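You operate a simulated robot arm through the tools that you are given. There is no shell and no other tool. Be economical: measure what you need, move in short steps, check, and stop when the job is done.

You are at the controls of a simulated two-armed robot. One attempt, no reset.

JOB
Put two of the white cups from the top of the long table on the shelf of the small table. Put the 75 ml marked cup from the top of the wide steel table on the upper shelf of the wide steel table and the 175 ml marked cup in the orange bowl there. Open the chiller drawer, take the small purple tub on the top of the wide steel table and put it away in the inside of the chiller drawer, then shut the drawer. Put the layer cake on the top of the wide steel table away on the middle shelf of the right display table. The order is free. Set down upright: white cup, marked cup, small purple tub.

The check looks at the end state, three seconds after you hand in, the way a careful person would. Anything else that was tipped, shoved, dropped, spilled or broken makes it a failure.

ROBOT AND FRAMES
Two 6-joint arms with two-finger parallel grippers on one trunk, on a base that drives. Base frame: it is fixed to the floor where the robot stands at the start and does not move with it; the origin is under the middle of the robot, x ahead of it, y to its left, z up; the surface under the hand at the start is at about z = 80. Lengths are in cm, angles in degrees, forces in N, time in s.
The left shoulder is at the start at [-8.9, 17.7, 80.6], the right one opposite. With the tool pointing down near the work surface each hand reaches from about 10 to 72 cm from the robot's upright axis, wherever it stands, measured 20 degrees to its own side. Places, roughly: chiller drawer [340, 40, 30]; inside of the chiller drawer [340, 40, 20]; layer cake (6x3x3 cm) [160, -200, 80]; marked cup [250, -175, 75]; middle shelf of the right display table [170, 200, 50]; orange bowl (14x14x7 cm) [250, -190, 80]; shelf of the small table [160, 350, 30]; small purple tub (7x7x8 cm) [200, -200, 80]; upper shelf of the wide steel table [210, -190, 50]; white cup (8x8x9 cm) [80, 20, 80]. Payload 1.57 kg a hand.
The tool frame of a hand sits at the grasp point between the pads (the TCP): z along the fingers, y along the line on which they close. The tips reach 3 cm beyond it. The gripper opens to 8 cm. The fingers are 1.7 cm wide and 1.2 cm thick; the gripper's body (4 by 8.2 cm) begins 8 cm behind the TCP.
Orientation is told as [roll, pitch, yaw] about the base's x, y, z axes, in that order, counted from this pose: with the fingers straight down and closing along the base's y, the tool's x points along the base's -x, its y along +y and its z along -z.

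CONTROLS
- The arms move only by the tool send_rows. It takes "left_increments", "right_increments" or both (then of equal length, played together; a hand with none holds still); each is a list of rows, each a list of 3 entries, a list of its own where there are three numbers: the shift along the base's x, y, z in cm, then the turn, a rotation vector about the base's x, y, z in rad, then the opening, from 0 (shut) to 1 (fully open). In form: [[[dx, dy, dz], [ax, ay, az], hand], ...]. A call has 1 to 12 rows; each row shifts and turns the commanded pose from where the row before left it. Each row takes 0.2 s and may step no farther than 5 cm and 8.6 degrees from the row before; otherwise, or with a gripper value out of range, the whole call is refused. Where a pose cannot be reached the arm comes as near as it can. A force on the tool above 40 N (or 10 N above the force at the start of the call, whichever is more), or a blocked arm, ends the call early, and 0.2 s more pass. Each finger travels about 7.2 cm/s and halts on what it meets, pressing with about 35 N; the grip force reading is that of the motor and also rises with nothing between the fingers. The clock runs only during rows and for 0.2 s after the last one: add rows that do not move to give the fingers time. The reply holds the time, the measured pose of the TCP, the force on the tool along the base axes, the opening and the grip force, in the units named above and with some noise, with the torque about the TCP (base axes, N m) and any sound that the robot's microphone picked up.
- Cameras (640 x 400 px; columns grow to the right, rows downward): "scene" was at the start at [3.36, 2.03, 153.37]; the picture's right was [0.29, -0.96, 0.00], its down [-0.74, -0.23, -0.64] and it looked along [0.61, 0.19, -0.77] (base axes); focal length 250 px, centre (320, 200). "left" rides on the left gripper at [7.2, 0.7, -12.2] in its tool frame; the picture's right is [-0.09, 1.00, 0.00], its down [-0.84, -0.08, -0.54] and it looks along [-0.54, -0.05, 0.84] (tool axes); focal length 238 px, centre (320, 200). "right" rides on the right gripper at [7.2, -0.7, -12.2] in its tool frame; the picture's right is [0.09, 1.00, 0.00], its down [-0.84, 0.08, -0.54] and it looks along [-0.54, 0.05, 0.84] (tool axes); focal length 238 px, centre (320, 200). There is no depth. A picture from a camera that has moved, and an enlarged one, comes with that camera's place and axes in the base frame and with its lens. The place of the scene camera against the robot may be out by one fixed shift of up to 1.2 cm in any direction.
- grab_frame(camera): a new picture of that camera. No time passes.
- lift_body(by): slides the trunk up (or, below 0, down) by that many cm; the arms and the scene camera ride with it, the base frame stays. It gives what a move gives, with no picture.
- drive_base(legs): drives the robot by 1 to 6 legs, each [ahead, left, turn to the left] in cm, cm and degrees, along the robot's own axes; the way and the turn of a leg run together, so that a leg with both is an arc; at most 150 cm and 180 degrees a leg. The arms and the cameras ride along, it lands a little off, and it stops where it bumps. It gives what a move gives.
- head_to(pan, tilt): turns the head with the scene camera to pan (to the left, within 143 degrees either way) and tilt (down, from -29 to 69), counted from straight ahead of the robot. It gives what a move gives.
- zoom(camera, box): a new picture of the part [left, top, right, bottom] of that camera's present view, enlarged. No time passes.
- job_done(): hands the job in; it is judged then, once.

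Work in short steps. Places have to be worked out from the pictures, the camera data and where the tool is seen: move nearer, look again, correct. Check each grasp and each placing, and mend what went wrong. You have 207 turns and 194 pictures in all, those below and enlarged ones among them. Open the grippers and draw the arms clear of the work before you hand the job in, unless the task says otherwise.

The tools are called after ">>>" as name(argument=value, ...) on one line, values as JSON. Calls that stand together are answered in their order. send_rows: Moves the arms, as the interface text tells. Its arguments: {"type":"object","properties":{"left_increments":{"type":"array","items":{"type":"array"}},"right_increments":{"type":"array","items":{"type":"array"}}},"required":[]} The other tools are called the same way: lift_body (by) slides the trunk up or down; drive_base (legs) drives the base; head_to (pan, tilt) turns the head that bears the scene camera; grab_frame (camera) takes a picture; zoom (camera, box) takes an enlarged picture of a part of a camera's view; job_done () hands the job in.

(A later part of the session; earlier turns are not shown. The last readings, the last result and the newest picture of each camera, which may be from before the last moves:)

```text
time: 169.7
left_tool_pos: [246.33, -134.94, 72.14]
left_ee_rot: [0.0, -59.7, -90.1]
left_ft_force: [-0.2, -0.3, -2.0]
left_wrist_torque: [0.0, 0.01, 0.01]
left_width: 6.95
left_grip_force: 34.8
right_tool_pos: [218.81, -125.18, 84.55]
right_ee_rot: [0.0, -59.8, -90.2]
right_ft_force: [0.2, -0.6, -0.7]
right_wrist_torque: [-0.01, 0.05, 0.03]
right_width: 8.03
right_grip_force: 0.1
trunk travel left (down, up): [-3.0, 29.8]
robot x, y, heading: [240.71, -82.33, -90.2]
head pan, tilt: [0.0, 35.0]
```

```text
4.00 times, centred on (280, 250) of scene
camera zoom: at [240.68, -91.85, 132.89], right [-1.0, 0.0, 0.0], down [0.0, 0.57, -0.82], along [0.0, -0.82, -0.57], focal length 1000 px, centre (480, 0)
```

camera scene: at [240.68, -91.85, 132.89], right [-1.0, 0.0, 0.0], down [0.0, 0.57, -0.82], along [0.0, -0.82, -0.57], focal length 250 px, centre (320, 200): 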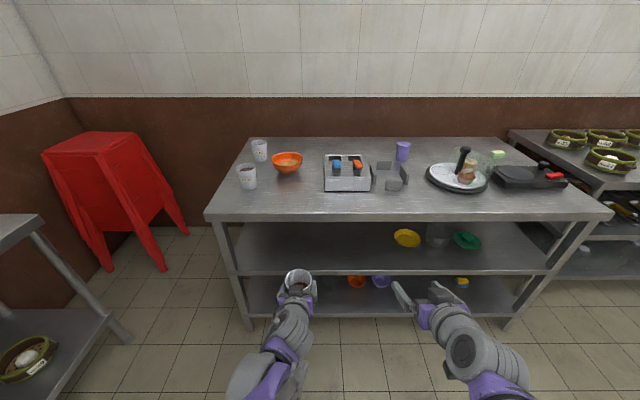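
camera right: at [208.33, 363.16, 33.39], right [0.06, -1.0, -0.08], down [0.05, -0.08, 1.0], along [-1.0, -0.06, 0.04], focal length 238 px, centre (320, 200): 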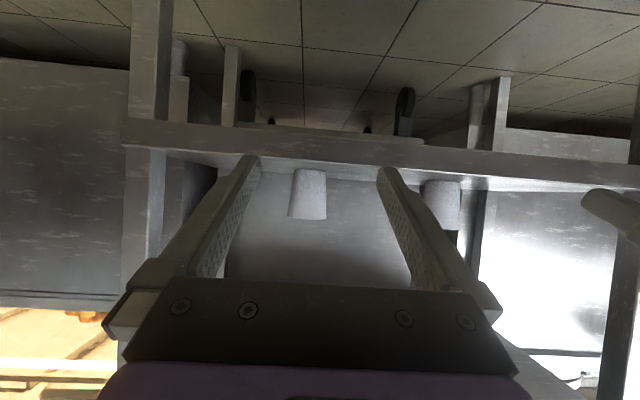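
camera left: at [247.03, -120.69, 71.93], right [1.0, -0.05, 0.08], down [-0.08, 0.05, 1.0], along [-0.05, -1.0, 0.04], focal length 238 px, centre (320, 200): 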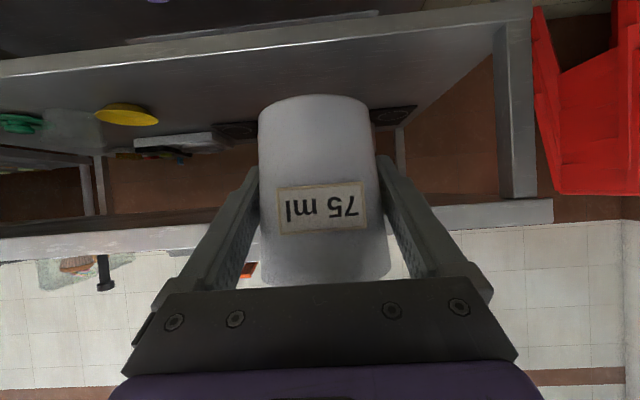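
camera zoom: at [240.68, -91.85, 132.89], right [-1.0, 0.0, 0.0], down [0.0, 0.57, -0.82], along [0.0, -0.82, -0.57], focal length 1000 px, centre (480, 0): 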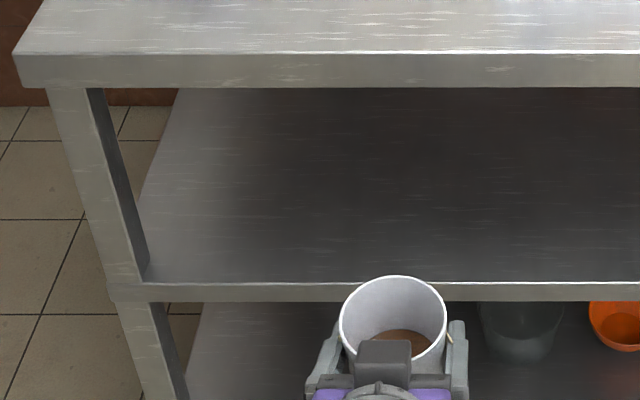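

Shelf is clear in front, z≈49. I lower the left hand, raise the right above the table, then drive in.

>>> send_rows(left_increments=[[[0, 0, -3.5], [0, 0, 0], 0.82], [[0, 0, -3.5], [0, 0, 0], 0.82], [[0, 0, -3.5], [0, 0, 0], 0.82], [[0, 0, -3], [0, 0, 0], 0.82], [[0, 0, 0], [0, 0, 0], 0.82]], right_increments=[[[0, 0, 3.5], [0, 0, 0], 1], [[0, 0, 3.5], [0, 0, 0], 1], [[0, 0, 3.5], [0, 0, 0], 1], [[0, 0, 3], [0, 0, 0], 1], [[0, 0, 0], [0, 0, 0], 1]])

>>> drive_base(legs=[[30, 0, 0]])

>>> grab_frame(camera="scene")

>>> grab_frame(camera="left")

```text
time: 170.9
left_tool_pos: [246.15, -134.96, 58.45]
left_ee_rot: [0.0, -59.6, -90.2]
left_ft_force: [-1.2, 0.0, -0.7]
left_wrist_torque: [-0.02, 0.02, -0.02]
left_width: 6.94
left_grip_force: 35.2
right_tool_pos: [218.77, -125.16, 98.21]
right_ee_rot: [0.0, -59.8, -90.1]
right_ft_force: [-0.3, 0.2, -0.4]
right_wrist_torque: [0.01, 0.0, 0.01]
right_width: 8.0
right_grip_force: 0.0
trunk travel left (down, up): [-3.0, 29.8]
robot x, y, heading: [240.84, -82.49, -90.3]
head pan, tilt: [0.0, 35.0]
```

```text
time: 172.9
left_tool_pos: [245.8, -164.96, 58.41]
left_ee_rot: [0.0, -59.7, -90.4]
left_ft_force: [-0.1, -0.1, -2.1]
left_wrist_torque: [0.03, 0.0, 0.04]
left_width: 6.97
left_grip_force: 35.0
right_tool_pos: [218.28, -154.93, 98.13]
right_ee_rot: [0.0, -59.8, -90.4]
right_ft_force: [0.6, 0.4, -0.5]
right_wrist_torque: [0.01, 0.02, 0.0]
right_width: 7.97
right_grip_force: 0.1
trunk travel left (down, up): [-3.0, 29.8]
robot x, y, heading: [240.53, -111.92, -90.6]
head pan, tilt: [0.0, 35.0]
```

```text
136 pictures are left
camera scene: at [240.45, -121.7, 132.89], right [-1.0, 0.01, 0.0], down [0.0, 0.57, -0.82], along [-0.01, -0.82, -0.57], focal length 250 px, centre (320, 200)
```

scene: 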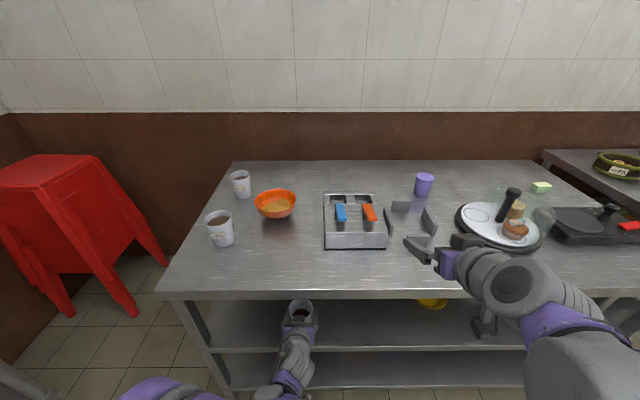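

```text
135 pictures are left
camera left: at [246.61, -150.67, 58.29], right [1.0, -0.05, 0.08], down [-0.08, 0.05, 1.0], along [-0.06, -1.0, 0.04], focal length 238 px, centre (320, 200)
```

left: 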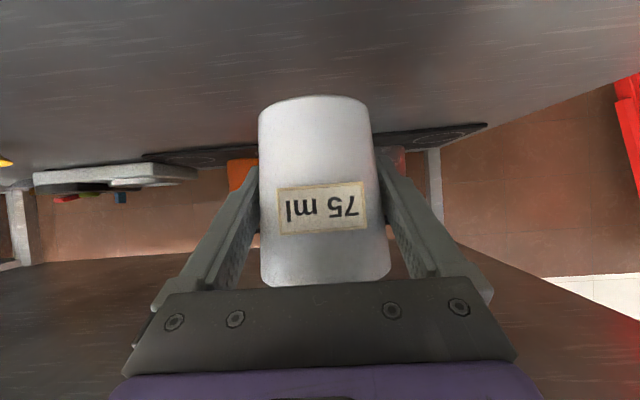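

The back of the shelf has a dark plate from y≈-182; I set the cup at y≈-170.5: extend 5.5, lower to just above.

>>> send_rows(left_increments=[[[0, -2.8, 0], [0, 0, 0], 0.82], [[0, -2.7, 0], [0, 0, 0], 0.82], [[0, 0, -1.5], [0, 0, 0], 0.82], [[0, 0, -1.5], [0, 0, 0], 0.82], [[0, 0, -0.5], [0, 0, 0], 0.82], [[0, 0, 0], [0, 0, 0], 0.82]])

>>> grab_frame(camera="left")

```text
time: 174.3
left_tool_pos: [245.84, -170.28, 55.14]
left_ee_rot: [0.0, -59.6, -90.4]
left_ft_force: [0.3, -0.1, -1.5]
left_wrist_torque: [-0.02, 0.03, 0.01]
left_width: 6.92
left_grip_force: 35.2
right_tool_pos: [218.35, -154.83, 98.09]
right_ee_rot: [-0.1, -59.8, -90.4]
right_ft_force: [-0.6, 0.6, 0.1]
right_wrist_torque: [0.03, 0.0, -0.01]
right_width: 7.98
right_grip_force: 0.0
trunk travel left (down, up): [-3.0, 29.8]
robot x, y, heading: [240.44, -111.84, -90.6]
head pan, tilt: [0.0, 35.0]
```

```text
134 pictures are left
camera left: at [246.77, -156.13, 54.86], right [1.0, -0.05, 0.08], down [-0.08, 0.05, 1.0], along [-0.06, -1.0, 0.04], focal length 238 px, centre (320, 200)
```

left: 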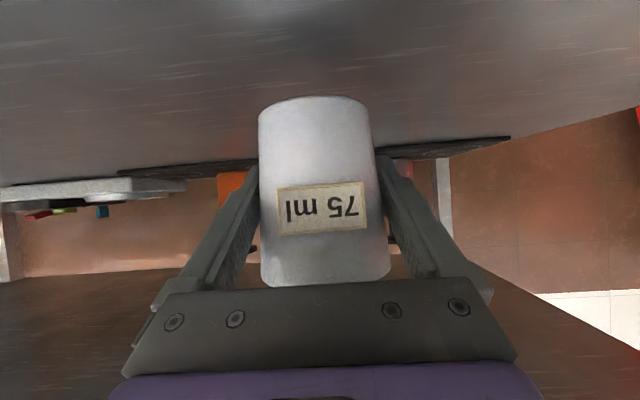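

>>> send_rows(left_increments=[[[0, 0, -0.4], [0, 0, 0], 0.82], [[0, 0, -0.4], [0, 0, 0], 0.82]])

```text
time: 174.9
left_tool_pos: [245.84, -170.4, 54.23]
left_ee_rot: [0.0, -59.8, -90.5]
left_ft_force: [-0.8, 0.3, -1.1]
left_wrist_torque: [0.0, -0.01, 0.04]
left_width: 6.94
left_grip_force: 35.3
right_tool_pos: [218.29, -154.87, 98.17]
right_ee_rot: [-0.1, -59.8, -90.5]
right_ft_force: [0.5, -0.1, 0.1]
right_wrist_torque: [0.03, -0.02, 0.0]
right_width: 8.0
right_grip_force: 0.0
trunk travel left (down, up): [-3.0, 29.8]
robot x, y, heading: [240.3, -111.82, -90.6]
head pan, tilt: [0.0, 35.0]
```

No contact yet; continue in small steps.

>>> send_rows(left_increments=[[[0, 0, -0.3], [0, 0, 0], 0.82], [[0, 0, -0.3], [0, 0, 0], 0.82]])

>>> grab_frame(camera="left")

```text
time: 175.6
left_tool_pos: [245.68, -170.5, 53.64]
left_ee_rot: [0.0, -59.7, -90.4]
left_ft_force: [0.7, 0.4, -0.5]
left_wrist_torque: [-0.04, 0.0, -0.02]
left_width: 6.96
left_grip_force: 34.6
right_tool_pos: [218.2, -154.83, 98.12]
right_ee_rot: [0.0, -59.8, -90.6]
right_ft_force: [1.5, -0.8, -0.6]
right_wrist_torque: [-0.03, -0.01, 0.01]
right_width: 7.99
right_grip_force: 0.0
trunk travel left (down, up): [-3.0, 29.8]
robot x, y, heading: [240.43, -112.06, -90.4]
head pan, tilt: [0.0, 35.0]
```

```text
133 pictures are left
camera left: at [246.55, -156.3, 53.38], right [1.0, -0.05, 0.08], down [-0.08, 0.05, 1.0], along [-0.06, -1.0, 0.04], focal length 238 px, centre (320, 200)
```

left: 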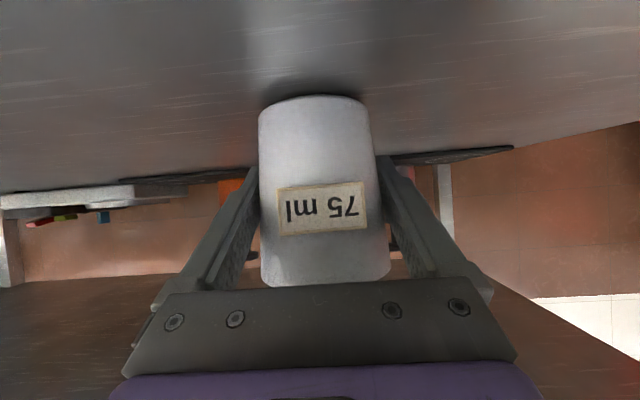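

Shadow is closing on the base; continue.

>>> send_rows(left_increments=[[[0, 0, -0.3], [0, 0, 0], 0.82], [[0, 0, -0.3], [0, 0, 0], 0.82]])

```text
time: 176.2
left_tool_pos: [245.7, -170.41, 53.15]
left_ee_rot: [0.0, -59.9, -90.6]
left_ft_force: [0.3, -3.0, 21.2]
left_wrist_torque: [0.14, -0.07, 0.12]
left_width: 6.96
left_grip_force: 34.7
right_tool_pos: [218.33, -154.71, 98.24]
right_ee_rot: [0.1, -59.9, -90.5]
right_ft_force: [0.5, -0.1, 0.8]
right_wrist_torque: [0.0, 0.0, 0.04]
right_width: 7.99
right_grip_force: 0.0
trunk travel left (down, up): [-3.0, 29.8]
robot x, y, heading: [240.43, -112.17, -90.4]
head pan, tilt: [0.0, 35.0]
```

Contact (21 N). I ease up a hair, open, and then drive straight back.

>>> send_rows(left_increments=[[[0, 0, 0.2], [0, 0, 0], 0.9], [[0, 0, 0], [0, 0, 0], 1], [[0, 0, 0], [0, 0, 0], 1], [[0, 0, 0], [0, 0, 0], 1]])

>>> grab_frame(camera="left")

```text
time: 177.2
left_tool_pos: [245.72, -170.56, 53.11]
left_ee_rot: [0.0, -59.8, -90.5]
left_ft_force: [-0.2, 1.1, -0.9]
left_wrist_torque: [-0.01, 0.04, -0.02]
left_width: 7.99
left_grip_force: 0.0
right_tool_pos: [218.34, -154.8, 98.15]
right_ee_rot: [0.1, -59.8, -90.6]
right_ft_force: [-0.2, 0.2, 0.6]
right_wrist_torque: [0.0, 0.02, -0.01]
right_width: 7.96
right_grip_force: 0.1
trunk travel left (down, up): [-3.0, 29.8]
robot x, y, heading: [240.39, -111.78, -90.5]
head pan, tilt: [0.0, 35.0]
```

```text
132 pictures are left
camera left: at [246.55, -156.22, 52.89], right [1.0, -0.05, 0.08], down [-0.08, 0.05, 1.0], along [-0.06, -1.0, 0.04], focal length 238 px, centre (320, 200)
```

left: 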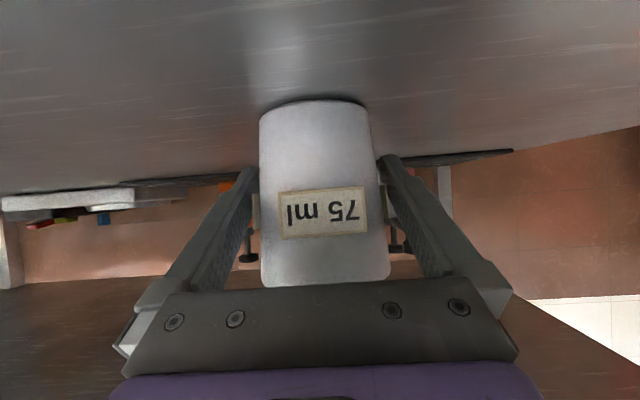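

>>> drive_base(legs=[[-34, 0, 0]])

>>> grab_frame(camera="left")

>>> lift_body(by=22)

```text
time: 179.4
left_tool_pos: [246.09, -136.35, 53.1]
left_ee_rot: [0.0, -59.8, -90.3]
left_ft_force: [-0.5, -0.8, -0.1]
left_wrist_torque: [-0.01, -0.03, 0.01]
left_width: 7.99
left_grip_force: 0.1
right_tool_pos: [218.64, -120.72, 98.23]
right_ee_rot: [0.0, -59.8, -90.5]
right_ft_force: [0.1, -0.5, 0.3]
right_wrist_torque: [-0.03, 0.01, -0.03]
right_width: 8.01
right_grip_force: 0.0
trunk travel left (down, up): [-3.0, 29.8]
robot x, y, heading: [240.72, -78.07, -90.5]
head pan, tilt: [0.0, 35.0]
```

```text
131 pictures are left
camera left: at [246.89, -122.16, 52.9], right [1.0, -0.05, 0.08], down [-0.08, 0.05, 1.0], along [-0.06, -1.0, 0.04], focal length 238 px, centre (320, 200)
```

left: 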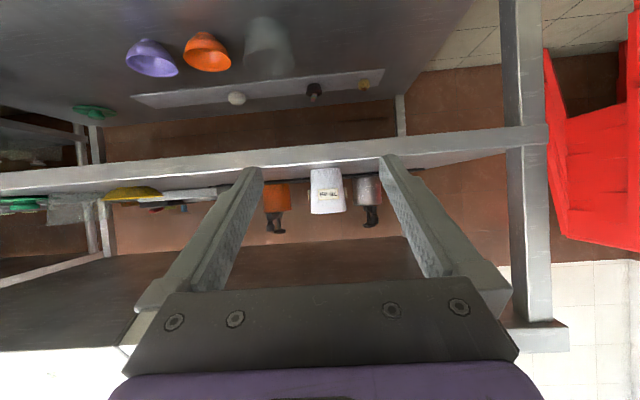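

```text
time: 181.7
left_tool_pos: [246.16, -136.49, 75.07]
left_ee_rot: [0.0, -59.9, -90.5]
left_ft_force: [-0.2, -0.4, 0.1]
left_wrist_torque: [0.01, 0.01, 0.0]
left_width: 7.98
left_grip_force: 0.2
right_tool_pos: [218.63, -120.74, 120.1]
right_ee_rot: [0.0, -59.8, -90.3]
right_ft_force: [0.9, -1.1, 0.1]
right_wrist_torque: [0.04, 0.0, 0.0]
right_width: 8.01
right_grip_force: 0.1
trunk travel left (down, up): [-25.0, 7.8]
robot x, y, heading: [240.74, -78.27, -90.6]
head pan, tilt: [0.0, 35.0]
```

75 ml cup stands on the shelf. Now the 175 ml cup: raise the left hand and drive to face it.

>>> send_rows(left_increments=[[[0, 1, 4.5], [0, 0, 0], 1], [[0, 1, 4.5], [0, 0, 0], 1], [[0, 1, 4.5], [0, 0, 0], 1], [[0, 1, 4.5], [0, 0, 0], 1], [[0, 1, 4.5], [0, 0, 0], 1], [[2, 1, 3], [0, 0, 0], 1], [[3, 0, 0], [0, 0, 0], 1]])

>>> drive_base(legs=[[0, 17.5, 0.4], [42, 0, 0]])

>>> head_to(pan=5, tilt=50)

>>> grab_frame(camera="scene")

>>> grab_frame(camera="left")

```text
time: 183.3
left_tool_pos: [251.06, -130.47, 100.64]
left_ee_rot: [-0.1, -59.7, -90.4]
left_ft_force: [-0.2, -0.4, -0.4]
left_wrist_torque: [-0.01, 0.01, 0.03]
left_width: 8.01
left_grip_force: 0.0
right_tool_pos: [218.66, -120.91, 120.19]
right_ee_rot: [0.1, -59.8, -90.4]
right_ft_force: [-0.3, 0.3, 0.2]
right_wrist_torque: [-0.01, -0.02, -0.01]
right_width: 8.0
right_grip_force: 0.1
trunk travel left (down, up): [-25.0, 7.8]
robot x, y, heading: [240.6, -78.2, -90.3]
head pan, tilt: [0.0, 35.0]
```

```text
time: 187.7
left_tool_pos: [269.23, -171.83, 100.54]
left_ee_rot: [0.0, -59.7, -89.7]
left_ft_force: [0.0, -0.3, 0.0]
left_wrist_torque: [-0.01, -0.03, -0.03]
left_width: 8.0
left_grip_force: 0.1
right_tool_pos: [236.86, -162.44, 120.19]
right_ee_rot: [-0.1, -59.7, -89.8]
right_ft_force: [0.4, 1.3, -0.4]
right_wrist_torque: [0.02, 0.0, 0.02]
right_width: 8.01
right_grip_force: 0.0
trunk travel left (down, up): [-25.0, 7.8]
robot x, y, heading: [258.71, -120.16, -89.9]
head pan, tilt: [0.0, 35.0]
```

```text
time: 188.4
left_tool_pos: [269.39, -171.71, 100.55]
left_ee_rot: [0.0, -59.8, -89.7]
left_ft_force: [0.7, -0.3, -0.7]
left_wrist_torque: [0.0, 0.01, 0.02]
left_width: 8.0
left_grip_force: 0.1
right_tool_pos: [236.85, -162.39, 120.23]
right_ee_rot: [0.0, -59.8, -89.7]
right_ft_force: [0.4, 0.1, -0.4]
right_wrist_torque: [-0.02, 0.03, 0.01]
right_width: 8.01
right_grip_force: 0.1
trunk travel left (down, up): [-25.0, 7.8]
robot x, y, heading: [258.25, -119.86, -89.5]
head pan, tilt: [5.0, 50.0]
```

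```text
130 pictures are left
camera scene: at [259.18, -123.38, 153.45], right [-1.0, -0.09, 0.0], down [-0.07, 0.76, -0.64], along [0.06, -0.64, -0.77], focal length 250 px, centre (320, 200)
```

scene: 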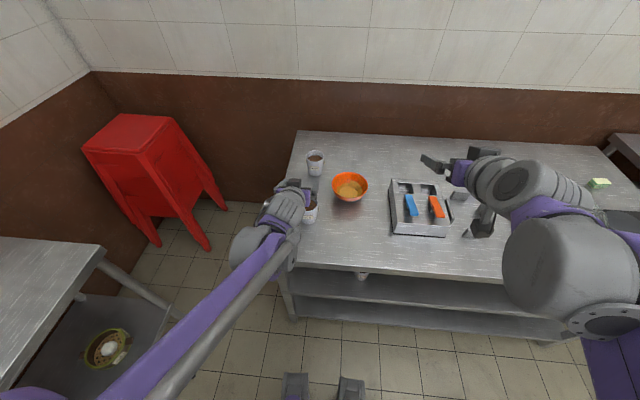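

```text
129 pictures are left
camera left: at [269.99, -157.58, 100.37], right [1.0, -0.04, 0.08], down [-0.08, 0.05, 1.0], along [-0.04, -1.0, 0.04], focal length 238 px, centre (320, 200)
```

left: 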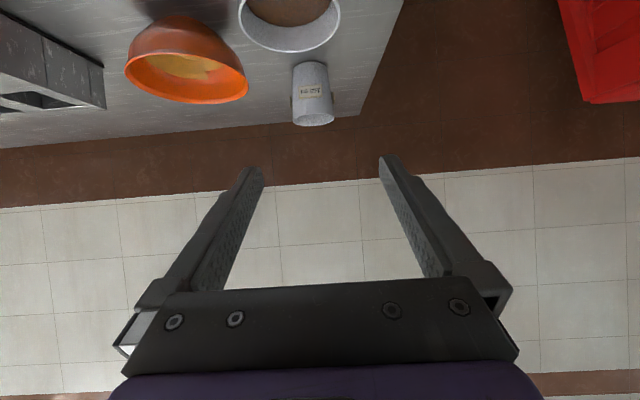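

Cup ≈(268.5,-175). Pull the hand back 10 cm, then lower to z≈86 in front of it.

>>> send_rows(left_increments=[[[0, 4, 0], [0, 0, 0], 1], [[0, 4, 0], [0, 0, 0], 1], [[-0.5, 2.5, 0], [0, 0, 0], 1], [[0, 0, -4.5], [0, 0, 0], 1], [[0, 0, -4.5], [0, 0, 0], 1], [[0, 0, -4.5], [0, 0, 0], 1], [[0, 0, -1.2], [0, 0, 0], 1], [[0, 0, 0], [0, 0, 0], 1]])

>>> grab_frame(camera="left")

```text
time: 190.2
left_tool_pos: [269.09, -161.35, 85.73]
left_ee_rot: [0.0, -59.6, -89.6]
left_ft_force: [0.4, 0.0, 0.5]
left_wrist_torque: [-0.01, 0.01, 0.0]
left_width: 7.99
left_grip_force: 0.1
right_tool_pos: [236.95, -162.48, 120.23]
right_ee_rot: [0.0, -59.8, -89.6]
right_ft_force: [-0.1, -0.1, 0.0]
right_wrist_torque: [-0.01, -0.05, 0.03]
right_width: 8.03
right_grip_force: 0.1
trunk travel left (down, up): [-25.0, 7.8]
robot x, y, heading: [258.29, -119.55, -89.7]
head pan, tilt: [5.0, 50.0]
```

```text
128 pictures are left
camera left: at [269.8, -147.16, 85.57], right [1.0, -0.04, 0.08], down [-0.08, 0.05, 1.0], along [-0.04, -1.0, 0.04], focal length 238 px, centre (320, 200)
```

left: 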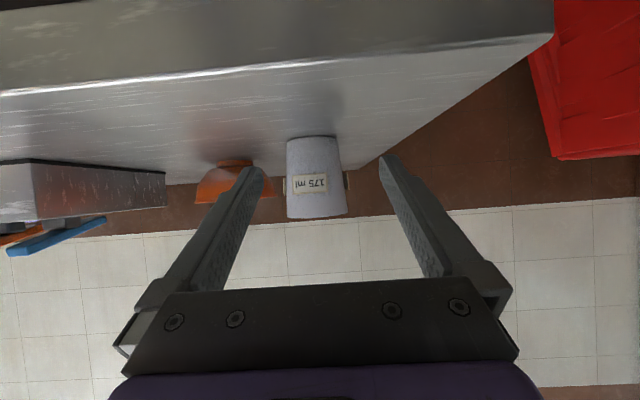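

Shift 1.3 cm and advance 10, then look.

>>> send_rows(left_increments=[[[-1.3, 0, 0], [0, 0, 0], 1], [[0, -3.3, 0], [0, 0, 0], 1], [[0, -3.3, 0], [0, 0, 0], 1], [[0, -3.3, 0], [0, 0, 0], 1], [[0, 0, 0], [0, 0, 0], 1]])

>>> grab_frame(camera="left")

```text
time: 191.4
left_tool_pos: [267.8, -171.07, 86.0]
left_ee_rot: [0.0, -59.8, -89.6]
left_ft_force: [0.0, 0.8, -0.1]
left_wrist_torque: [0.02, -0.03, -0.01]
left_width: 8.01
left_grip_force: 0.1
right_tool_pos: [236.88, -162.5, 120.14]
right_ee_rot: [0.1, -59.8, -89.6]
right_ft_force: [-0.3, 0.4, 1.2]
right_wrist_torque: [-0.03, 0.01, -0.02]
right_width: 8.0
right_grip_force: 0.0
trunk travel left (down, up): [-25.0, 7.8]
robot x, y, heading: [258.49, -119.49, -89.5]
head pan, tilt: [5.0, 50.0]
```

```text
127 pictures are left
camera left: at [268.46, -157.0, 85.74], right [1.0, -0.04, 0.08], down [-0.08, 0.05, 1.0], along [-0.04, -1.0, 0.04], focal length 238 px, centre (320, 200)
```

left: 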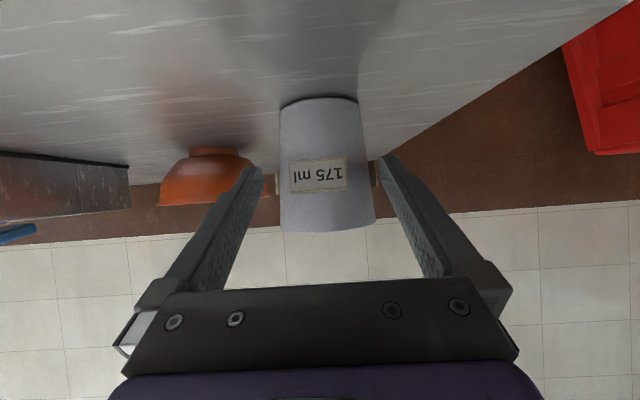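

Centred. Advance 4.7 and close.

>>> send_rows(left_increments=[[[0, -2.4, 0], [0, 0, 0], 1], [[0, -2.3, 0], [0, 0, 0], 1], [[0, 0, 0], [0, 0, 0], 1], [[0, 0, 0], [0, 0, 0], 0.9], [[0, 0, 0], [0, 0, 0], 0.82], [[0, 0, 0], [0, 0, 0], 0.82], [[0, 0, 0], [0, 0, 0], 0.82]])

>>> grab_frame(camera="left")

```text
time: 193.0
left_tool_pos: [267.88, -175.95, 85.88]
left_ee_rot: [0.1, -59.8, -89.7]
left_ft_force: [0.8, -1.7, 1.4]
left_wrist_torque: [-0.06, 0.03, 0.0]
left_width: 7.16
left_grip_force: 35.0
right_tool_pos: [236.85, -162.51, 120.15]
right_ee_rot: [0.1, -59.8, -89.7]
right_ft_force: [-0.1, 0.3, 0.6]
right_wrist_torque: [-0.01, 0.03, 0.0]
right_width: 8.0
right_grip_force: 0.1
trunk travel left (down, up): [-25.0, 7.8]
robot x, y, heading: [258.59, -119.39, -89.7]
head pan, tilt: [5.0, 50.0]
```

```text
126 pictures are left
camera left: at [268.44, -161.76, 85.63], right [1.0, -0.04, 0.08], down [-0.08, 0.05, 1.0], along [-0.04, -1.0, 0.04], focal length 238 px, centre (320, 200)
```

left: 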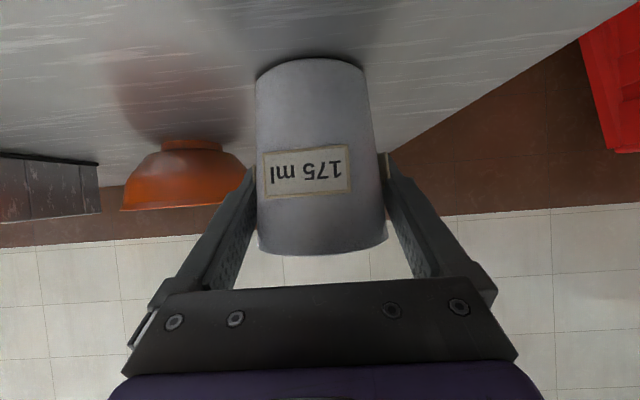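

Gripped (7.2 cm). I lift well above the bowl rim and carry it over the bowl centre (≈255.3,-187).

>>> send_rows(left_increments=[[[0, 0, 2], [0, 0, 0], 0.85], [[0, 0, 3.5], [0, 0, 0], 0.85], [[0, 0, 4], [0, 0, 0], 0.85], [[0, 0, 4], [0, 0, 0], 0.85], [[-2.5, -2, 1], [0, 0, 0], 0.85], [[-2.5, -2.2, 0], [0, 0, 0], 0.85], [[-2.5, -2.2, 0], [0, 0, 0], 0.85], [[-2.5, -2.2, 0], [0, 0, 0], 0.85], [[-2.5, -2.2, 0], [0, 0, 0], 0.85], [[0, 0, 0], [0, 0, 0], 0.85]])

>>> grab_frame(camera="scene")

>>> grab_frame(camera="left")

```text
time: 195.2
left_tool_pos: [254.83, -186.62, 100.03]
left_ee_rot: [0.0, -59.9, -89.6]
left_ft_force: [-0.1, 0.2, -2.1]
left_wrist_torque: [-0.03, -0.01, 0.0]
left_width: 7.16
left_grip_force: 35.0
right_tool_pos: [236.87, -162.39, 120.26]
right_ee_rot: [-0.1, -59.8, -89.6]
right_ft_force: [0.2, 0.3, -0.6]
right_wrist_torque: [-0.01, 0.0, 0.04]
right_width: 8.0
right_grip_force: 0.1
trunk travel left (down, up): [-25.0, 7.8]
robot x, y, heading: [258.04, -119.58, -89.9]
head pan, tilt: [5.0, 50.0]
```

```text
125 pictures are left
camera scene: at [259.22, -123.35, 153.45], right [-1.0, -0.09, 0.0], down [-0.07, 0.76, -0.64], along [0.06, -0.64, -0.77], focal length 250 px, centre (320, 200)
```

scene: 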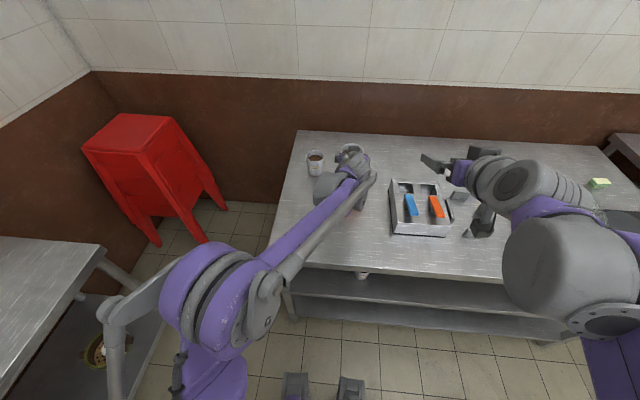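

```text
124 pictures are left
camera left: at [255.48, -172.4, 99.9], right [1.0, -0.04, 0.08], down [-0.08, 0.05, 1.0], along [-0.04, -1.0, 0.04], focal length 238 px, centre (320, 200)
```

left: 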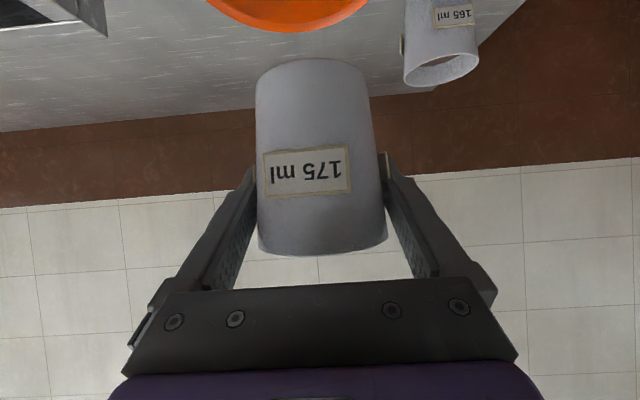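

The bowl centre resolves to ≈(253.7,-186.7). I shift 1 cm and lower the cup toward the bowl rim level.

>>> send_rows(left_increments=[[[-1, 0, 0], [0, 0, 0], 0.85], [[0, 0, -2.5], [0, 0, 0], 0.85], [[0, 0, -2.5], [0, 0, 0], 0.85], [[0, 0, -2.5], [0, 0, 0], 0.85], [[0, 0, 0], [0, 0, 0], 0.85]])

>>> grab_frame(camera="left")

>>> zoom(camera="scene", box=[290, 120, 418, 200])

```text
time: 196.4
left_tool_pos: [254.1, -186.88, 92.86]
left_ee_rot: [0.0, -59.7, -89.6]
left_ft_force: [0.6, 0.5, -2.8]
left_wrist_torque: [-0.03, -0.02, -0.01]
left_width: 7.2
left_grip_force: 34.9
right_tool_pos: [236.84, -162.55, 120.03]
right_ee_rot: [0.1, -59.9, -89.7]
right_ft_force: [-1.0, 0.3, -0.1]
right_wrist_torque: [0.02, -0.01, 0.0]
right_width: 8.02
right_grip_force: 0.2
trunk travel left (down, up): [-25.0, 7.8]
robot x, y, heading: [258.89, -119.62, -90.0]
head pan, tilt: [5.0, 50.0]
```

```text
123 pictures are left
camera left: at [254.81, -172.66, 92.62], right [1.0, -0.04, 0.08], down [-0.08, 0.05, 1.0], along [-0.04, -1.0, 0.04], focal length 238 px, centre (320, 200)
```

left: 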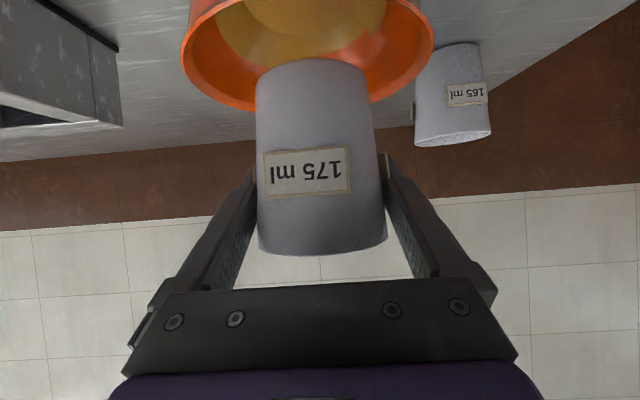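

```text
5.00 times, centred on (354, 160) of scene
camera zoom: at [259.18, -123.39, 153.45], right [-1.0, -0.09, 0.0], down [-0.07, 0.76, -0.64], along [0.06, -0.64, -0.77], focal length 1250 px, centre (150, 400)
```

zoom: 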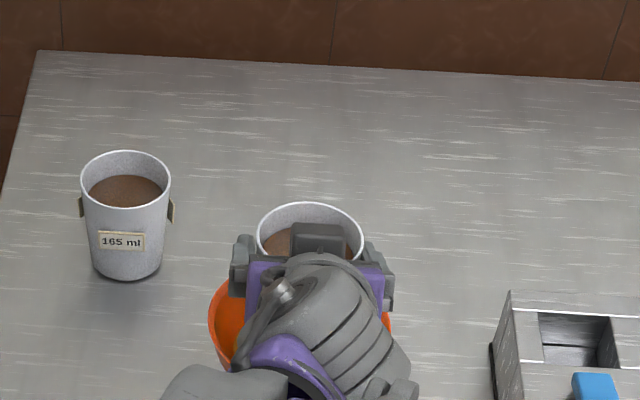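

Bowl centre ≈(254.5,-186); nudge and lower in small steps watching force.

>>> send_rows(left_increments=[[[0.3, 0.6, 0], [0, 0, 0], 0.85], [[0, 0, -1], [0, 0, 0], 0.85], [[0, 0, -1], [0, 0, 0], 0.85], [[0, 0, -0.5], [0, 0, 0], 0.85], [[0, 0, 0], [0, 0, 0], 0.85]])

>>> grab_frame(camera="left")

```text
time: 197.6
left_tool_pos: [254.26, -186.05, 90.33]
left_ee_rot: [0.0, -59.6, -89.7]
left_ft_force: [-0.3, -0.1, -1.9]
left_wrist_torque: [-0.03, -0.05, 0.03]
left_width: 7.17
left_grip_force: 35.1
right_tool_pos: [236.85, -162.47, 120.13]
right_ee_rot: [0.0, -59.9, -89.6]
right_ft_force: [0.1, -0.1, 0.0]
right_wrist_torque: [0.0, 0.02, 0.0]
right_width: 8.04
right_grip_force: 0.0
trunk travel left (down, up): [-25.0, 7.8]
robot x, y, heading: [258.05, -119.7, -89.7]
head pan, tilt: [5.0, 50.0]
```

```text
121 pictures are left
camera left: at [254.87, -171.81, 90.16], right [1.0, -0.04, 0.08], down [-0.08, 0.05, 1.0], along [-0.04, -1.0, 0.04], focal length 238 px, centre (320, 200)
```

left: 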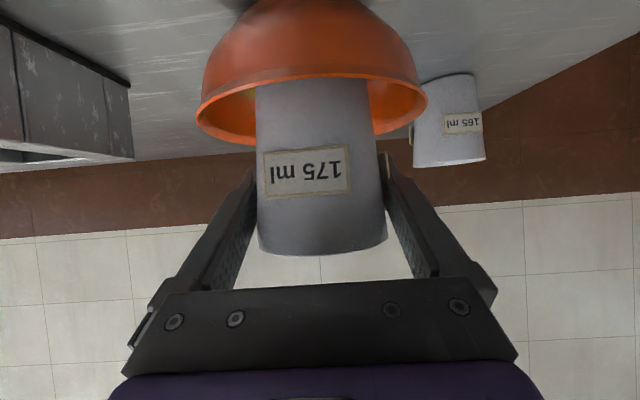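

Well centred. Lower further in half-cm steps.

>>> send_rows(left_increments=[[[0, 0, -0.5], [0, 0, 0], 0.85], [[0, 0, -0.5], [0, 0, 0], 0.85], [[0, 0, -0.4], [0, 0, 0], 0.85], [[0, 0, 0], [0, 0, 0], 0.85]])

```text
time: 198.6
left_tool_pos: [254.41, -186.15, 88.9]
left_ee_rot: [-0.1, -59.7, -89.7]
left_ft_force: [0.0, 0.0, -0.7]
left_wrist_torque: [0.01, 0.02, 0.03]
left_width: 7.19
left_grip_force: 35.0
right_tool_pos: [236.72, -162.6, 120.2]
right_ee_rot: [0.1, -59.8, -89.7]
right_ft_force: [-0.1, 0.1, -0.5]
right_wrist_torque: [-0.03, 0.02, -0.02]
right_width: 8.01
right_grip_force: 0.2
trunk travel left (down, up): [-25.0, 7.8]
robot x, y, heading: [258.41, -120.08, -89.6]
head pan, tilt: [5.0, 50.0]
```

>>> send_rows(left_increments=[[[0, 0, -0.4], [0, 0, 0], 0.85], [[0, 0, -0.3], [0, 0, 0], 0.85], [[0, 0, 0], [0, 0, 0], 0.85]])

>>> grab_frame(camera="left")

```text
time: 199.4
left_tool_pos: [254.27, -186.05, 88.21]
left_ee_rot: [0.0, -59.7, -89.7]
left_ft_force: [-0.6, -0.2, -1.4]
left_wrist_torque: [-0.06, 0.03, 0.03]
left_width: 7.17
left_grip_force: 35.6
right_tool_pos: [236.87, -162.51, 120.18]
right_ee_rot: [-0.1, -59.8, -89.7]
right_ft_force: [-0.9, 0.4, -0.5]
right_wrist_torque: [0.01, 0.0, -0.01]
right_width: 8.0
right_grip_force: 0.2
trunk travel left (down, up): [-25.0, 7.8]
robot x, y, heading: [257.87, -119.45, -90.1]
head pan, tilt: [5.0, 50.0]
```

```text
120 pictures are left
camera left: at [254.99, -171.85, 88.07], right [1.0, -0.04, 0.08], down [-0.08, 0.05, 1.0], along [-0.04, -1.0, 0.04], focal length 238 px, centre (320, 200)
```

left: 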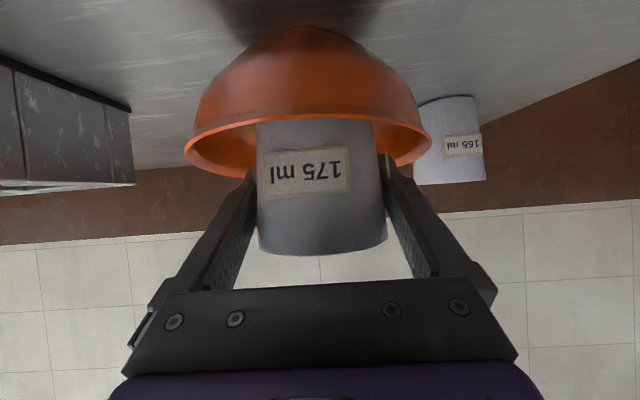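

>>> send_rows(left_increments=[[[0, 0, -0.3], [0, 0, 0], 0.85], [[0, 0, 0], [0, 0, 0], 0.85]])

```text
time: 200.0
left_tool_pos: [254.4, -186.06, 87.82]
left_ee_rot: [0.0, -59.7, -89.8]
left_ft_force: [0.7, 0.0, -1.3]
left_wrist_torque: [-0.04, -0.06, -0.02]
left_width: 7.15
left_grip_force: 34.9
right_tool_pos: [236.9, -162.57, 120.14]
right_ee_rot: [0.0, -59.8, -89.7]
right_ft_force: [0.9, -0.1, -0.2]
right_wrist_torque: [-0.01, 0.02, 0.0]
right_width: 7.99
right_grip_force: 0.1
trunk travel left (down, up): [-25.0, 7.8]
robot x, y, heading: [258.12, -119.77, -89.8]
head pan, tilt: [5.0, 50.0]
```

>>> send_rows(left_increments=[[[0, 0, -0.3], [0, 0, 0], 0.85], [[0, 0, 0], [0, 0, 0], 0.85]])

>>> zoom(camera="left", box=[160, 0, 480, 260])

```text
time: 200.6
left_tool_pos: [254.43, -185.96, 87.79]
left_ee_rot: [0.1, -59.9, -89.8]
left_ft_force: [-1.0, -4.7, 19.3]
left_wrist_torque: [-0.01, 0.03, 0.0]
left_width: 7.16
left_grip_force: 34.6
right_tool_pos: [236.81, -162.4, 120.21]
right_ee_rot: [0.0, -59.9, -89.6]
right_ft_force: [-0.4, -0.2, 0.3]
right_wrist_torque: [0.0, 0.0, -0.01]
right_width: 8.0
right_grip_force: 0.1
trunk travel left (down, up): [-25.0, 7.8]
robot x, y, heading: [258.63, -119.85, -89.7]
head pan, tilt: [5.0, 50.0]
```

```text
1.54 times, centred on (320, 130) of left
camera zoom: at [255.03, -171.77, 87.56], right [1.0, -0.04, 0.08], down [-0.08, 0.05, 1.0], along [-0.05, -1.0, 0.05], focal length 367 px, centre (320, 308)
```

zoom: 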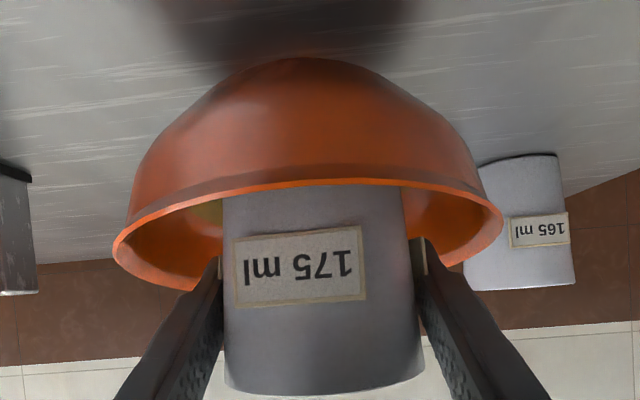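

Contact (19 N), cup base rests in the bowl. I open only partly and retreat along the finger axis so neither rim nor bowl is touched.

>>> send_rows(left_increments=[[[0, 0, 0.2], [0, 0, 0], 0.92], [[0, 0, 0], [0, 0, 0], 0.95], [[0, 0, 0], [0, 0, 0], 0.95]])

>>> zoom(camera="left", box=[160, 0, 480, 260])

```text
time: 201.4
left_tool_pos: [254.36, -186.15, 87.79]
left_ee_rot: [0.0, -59.7, -89.7]
left_ft_force: [-0.7, 0.2, -0.1]
left_wrist_torque: [-0.03, 0.01, -0.01]
left_width: 7.61
left_grip_force: 0.0
right_tool_pos: [236.85, -162.42, 120.12]
right_ee_rot: [0.0, -59.8, -89.7]
right_ft_force: [1.1, -0.6, -0.7]
right_wrist_torque: [0.01, -0.02, -0.02]
right_width: 7.99
right_grip_force: 0.0
trunk travel left (down, up): [-25.0, 7.8]
robot x, y, heading: [258.28, -119.34, -89.8]
head pan, tilt: [5.0, 50.0]
```

```text
1.54 times, centred on (320, 130) of left
camera zoom: at [255.04, -171.85, 87.6], right [1.0, -0.04, 0.08], down [-0.08, 0.05, 1.0], along [-0.04, -1.0, 0.04], focal length 367 px, centre (320, 308)
```

zoom: 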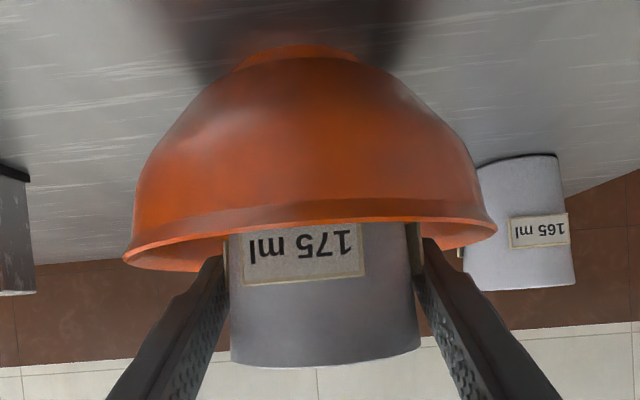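

Released; bowl levelled and the cup settled upright in it. Retract along the finger axis.

>>> send_rows(left_increments=[[[0, 1.73, 1], [0, 0, 0], 0.95], [[0, 2.6, 1.5], [0, 0, 0], 0.95], [[0, 2.6, 1.5], [0, 0, 0], 0.95], [[0, 3.5, 2], [0, 0, 0], 0.95], [[0, 3.5, 2], [0, 0, 0], 1], [[0, 3, 3], [0, 0, 0], 1], [[0, 2, 4], [0, 0, 0], 1]])

>>> grab_frame(camera="left")

>>> zoom(camera="scene", box=[290, 120, 418, 200])

```text
time: 203.0
left_tool_pos: [254.1, -167.38, 102.88]
left_ee_rot: [-0.1, -59.8, -89.7]
left_ft_force: [0.2, 0.6, 1.3]
left_wrist_torque: [-0.04, 0.0, 0.02]
left_width: 7.99
left_grip_force: 0.0
right_tool_pos: [236.94, -162.47, 120.22]
right_ee_rot: [-0.1, -59.7, -89.7]
right_ft_force: [0.5, 0.3, 0.4]
right_wrist_torque: [-0.01, -0.02, 0.0]
right_width: 7.98
right_grip_force: 0.1
trunk travel left (down, up): [-25.0, 7.8]
robot x, y, heading: [258.41, -119.72, -89.6]
head pan, tilt: [5.0, 50.0]
```

```text
117 pictures are left
camera left: at [254.88, -153.14, 102.69], right [1.0, -0.04, 0.08], down [-0.08, 0.05, 1.0], along [-0.05, -1.0, 0.04], focal length 238 px, centre (320, 200)
```

left: 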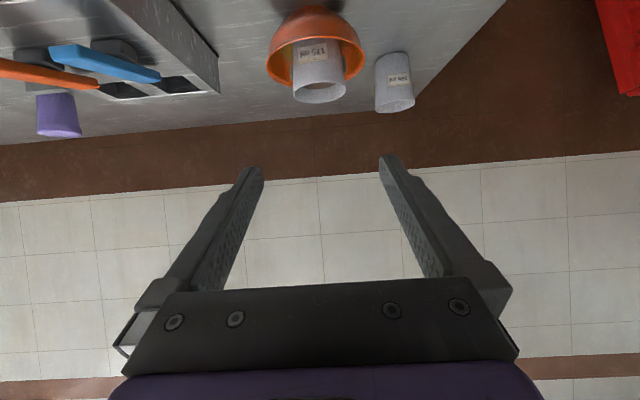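

```text
5.00 times, centred on (354, 160) of scene
camera zoom: at [259.23, -123.29, 153.45], right [-1.0, -0.09, 0.0], down [-0.07, 0.76, -0.64], along [0.06, -0.64, -0.77], focal length 1250 px, centre (150, 400)
```

zoom: 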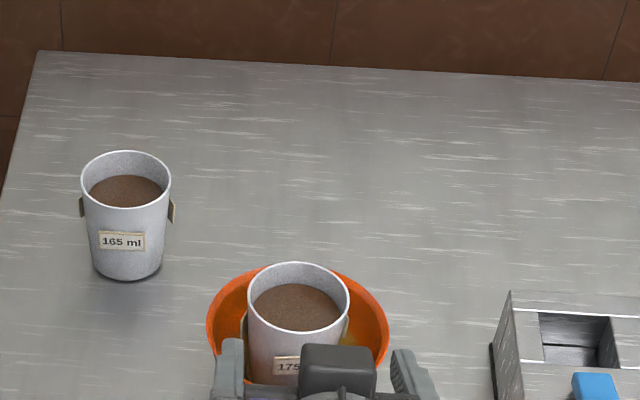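

The 175 ml cup is upright in the bowl. Next I back off, go to x≈180 and turn the wrists: left straight down for the tub, right at 60° down for the cake.

>>> drive_base(legs=[[-35, 0, 0], [0, -78, 0]])

>>> send_rows(left_increments=[[[0, 0, 1], [0.149, 0, 0], 1], [[0, 0, 1], [0.149, 0, 0], 1], [[1, 0, 1], [0.149, 0, 0], 1], [[1, 0, 1], [0.149, 0, 0], 1], [[1, 0, 1], [0.149, 0, 0], 1], [[1, 0, 1], [0.149, 0, 0], 1], [[1, 0, 1], [0.149, 0, 0], 1], [[1, 0, 0], [0, 0, 0], 1]], right_increments=[[[0, 0, -1], [0.131, 0, 0], 1], [[0, 0, -1], [0.131, 0, 0], 1], [[0, 0, -1], [0.131, 0, 0], 1], [[0, 0, -1], [0.131, 0, 0], 1], [[0, 0, 0], [0, 0, 0], 1], [[0, 0, 0], [0, 0, 0], 1], [[0, 0, 0], [0, 0, 0], 1], [[0, 0, 0], [0, 0, 0], 1]])

>>> head_to(pan=0, tilt=40)

>>> grab_frame(camera="scene")

```text
time: 212.1
left_tool_pos: [177.48, -133.66, 102.85]
left_ee_rot: [0.1, -59.8, -88.6]
left_ft_force: [-0.3, -0.1, 0.2]
left_wrist_torque: [-0.02, -0.01, 0.05]
left_width: 7.98
left_grip_force: 0.1
right_tool_pos: [160.02, -129.15, 120.15]
right_ee_rot: [0.1, -59.8, -88.5]
right_ft_force: [0.7, -0.3, 0.3]
right_wrist_torque: [0.0, 0.02, -0.01]
right_width: 8.01
right_grip_force: 0.1
trunk travel left (down, up): [-25.0, 7.8]
robot x, y, heading: [180.55, -85.57, -88.5]
head pan, tilt: [5.0, 50.0]
```

```text
time: 213.9
left_tool_pos: [183.49, -133.77, 109.91]
left_ee_rot: [1.3, 0.1, -89.3]
left_ft_force: [-0.2, 0.6, 0.9]
left_wrist_torque: [-0.01, -0.02, -0.03]
left_width: 7.98
left_grip_force: 0.1
right_tool_pos: [160.15, -129.1, 116.35]
right_ee_rot: [0.8, -29.8, -89.0]
right_ft_force: [0.2, 0.4, -0.3]
right_wrist_torque: [0.01, -0.02, 0.01]
right_width: 8.0
right_grip_force: 0.0
trunk travel left (down, up): [-25.0, 7.8]
robot x, y, heading: [180.67, -86.08, -88.6]
head pan, tilt: [5.0, 50.0]
```

```text
time: 214.6
left_tool_pos: [183.53, -133.87, 109.96]
left_ee_rot: [1.3, 0.0, -89.3]
left_ft_force: [0.0, -1.9, -0.6]
left_wrist_torque: [0.01, 0.01, -0.01]
left_width: 7.99
left_grip_force: 0.0
right_tool_pos: [159.91, -129.29, 116.15]
right_ee_rot: [0.9, -29.7, -89.2]
right_ft_force: [-1.2, -0.6, 1.4]
right_wrist_torque: [-0.01, 0.01, 0.05]
right_width: 8.0
right_grip_force: 0.3
trunk travel left (down, up): [-25.0, 7.8]
robot x, y, heading: [180.76, -85.58, -88.5]
head pan, tilt: [0.0, 40.0]
```

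```text
115 pictures are left
camera scene: at [180.86, -90.41, 154.86], right [-1.0, -0.03, 0.0], down [-0.02, 0.64, -0.77], along [0.02, -0.77, -0.64], focal length 250 px, centre (320, 200)
```

scene: 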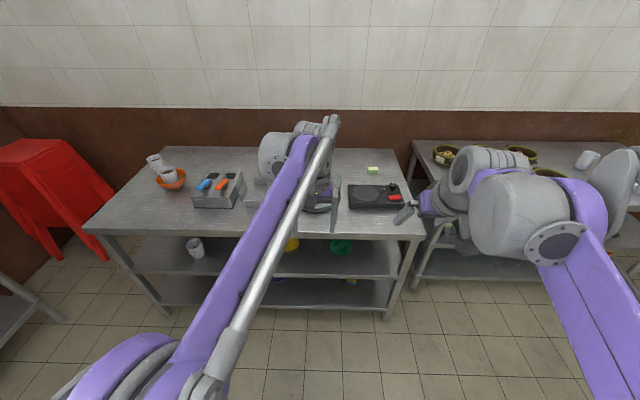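

>>> zoom(camera="scene", box=[130, 140, 226, 200])

>>> zoom(camera="scene", box=[300, 140, 428, 220])

```text
6.67 times, centred on (178, 170) of scene
camera zoom: at [180.86, -90.41, 154.86], right [-1.0, -0.03, 0.0], down [-0.02, 0.64, -0.77], along [0.02, -0.77, -0.64], focal length 1666 px, centre (1267, 400)
```

zoom: 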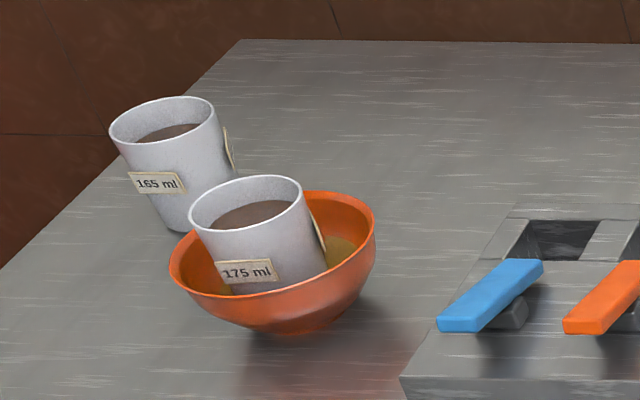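

```text
5.00 times, centred on (364, 180) of scene
camera zoom: at [180.86, -90.41, 154.86], right [-1.0, -0.03, 0.0], down [-0.02, 0.64, -0.77], along [0.02, -0.77, -0.64], focal length 1250 px, centre (100, 300)
```

zoom: 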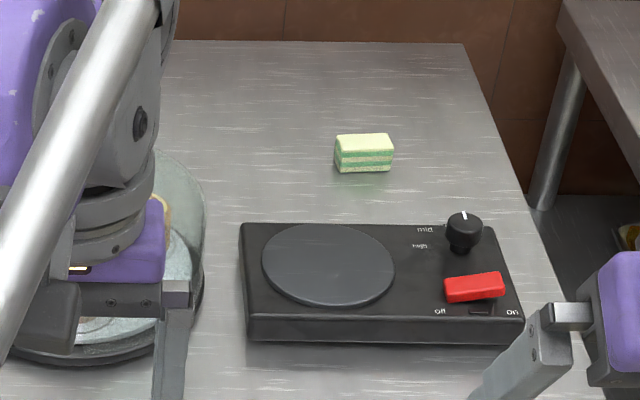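

The cup sits upright in the bowl. The cake is at ≈(155.7,-203.5), clear behind the hot plate. I drive in closer.

>>> drive_base(legs=[[0, 0, -1.2], [46, 0, 0]])

>>> grab_frame(camera="right")

>>> grab_frame(camera="left")

>>> grab_frame(camera="scene")

```text
time: 217.8
left_tool_pos: [182.18, -180.57, 109.88]
left_ee_rot: [1.2, 0.0, -90.8]
left_ft_force: [0.6, 0.0, -0.4]
left_wrist_torque: [-0.03, -0.01, 0.0]
left_width: 7.99
left_grip_force: 0.0
right_tool_pos: [159.04, -175.37, 116.22]
right_ee_rot: [0.9, -29.7, -90.8]
right_ft_force: [0.0, 0.0, 0.3]
right_wrist_torque: [-0.02, 0.0, 0.0]
right_width: 7.99
right_grip_force: 0.0
trunk travel left (down, up): [-25.0, 7.8]
robot x, y, heading: [180.65, -132.42, -90.3]
head pan, tilt: [0.0, 40.0]
```

```text
112 pictures are left
camera right: at [158.24, -163.1, 123.21], right [1.0, 0.07, -0.03], down [0.06, -0.46, 0.89], along [0.05, -0.89, -0.46], focal length 238 px, centre (320, 200)
```

right: 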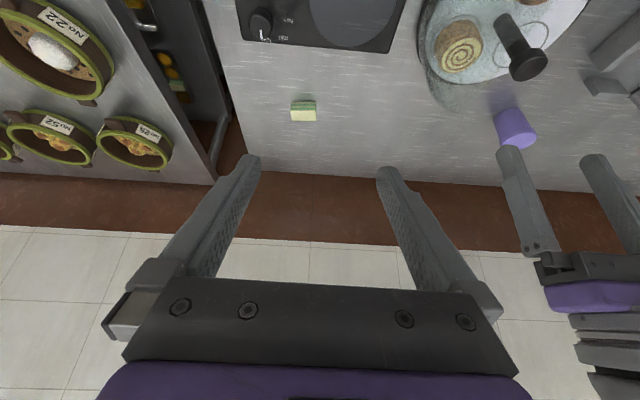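

```text
111 pictures are left
camera left: at [182.73, -173.4, 121.95], right [0.99, -0.11, 0.02], down [-0.1, -0.84, 0.54], along [-0.04, -0.54, -0.84], focal length 238 px, centre (320, 200)
```

left: 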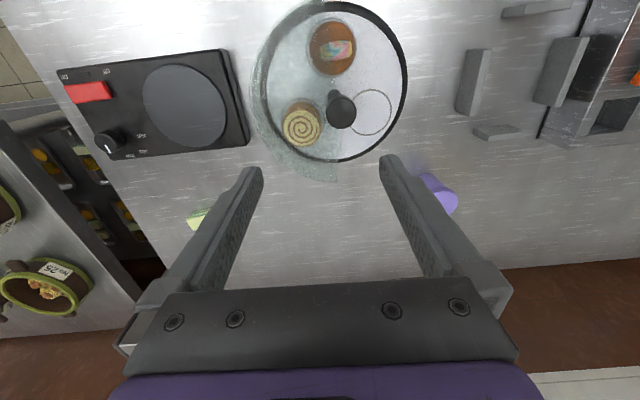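

```text
110 pictures are left
camera scene: at [180.81, -137.16, 154.86], right [-1.0, 0.0, 0.0], down [0.0, 0.64, -0.77], along [0.0, -0.77, -0.64], focal length 250 px, centre (320, 200)
```

scene: 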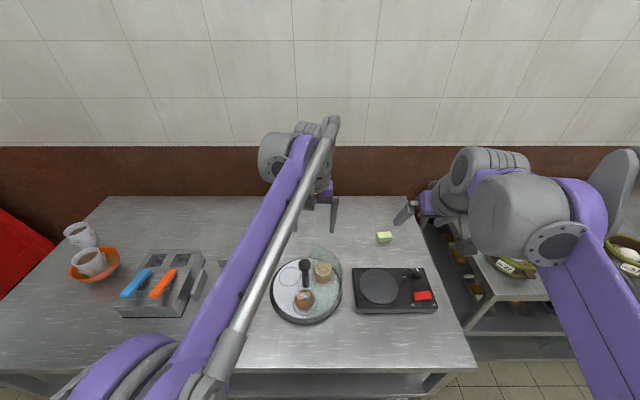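

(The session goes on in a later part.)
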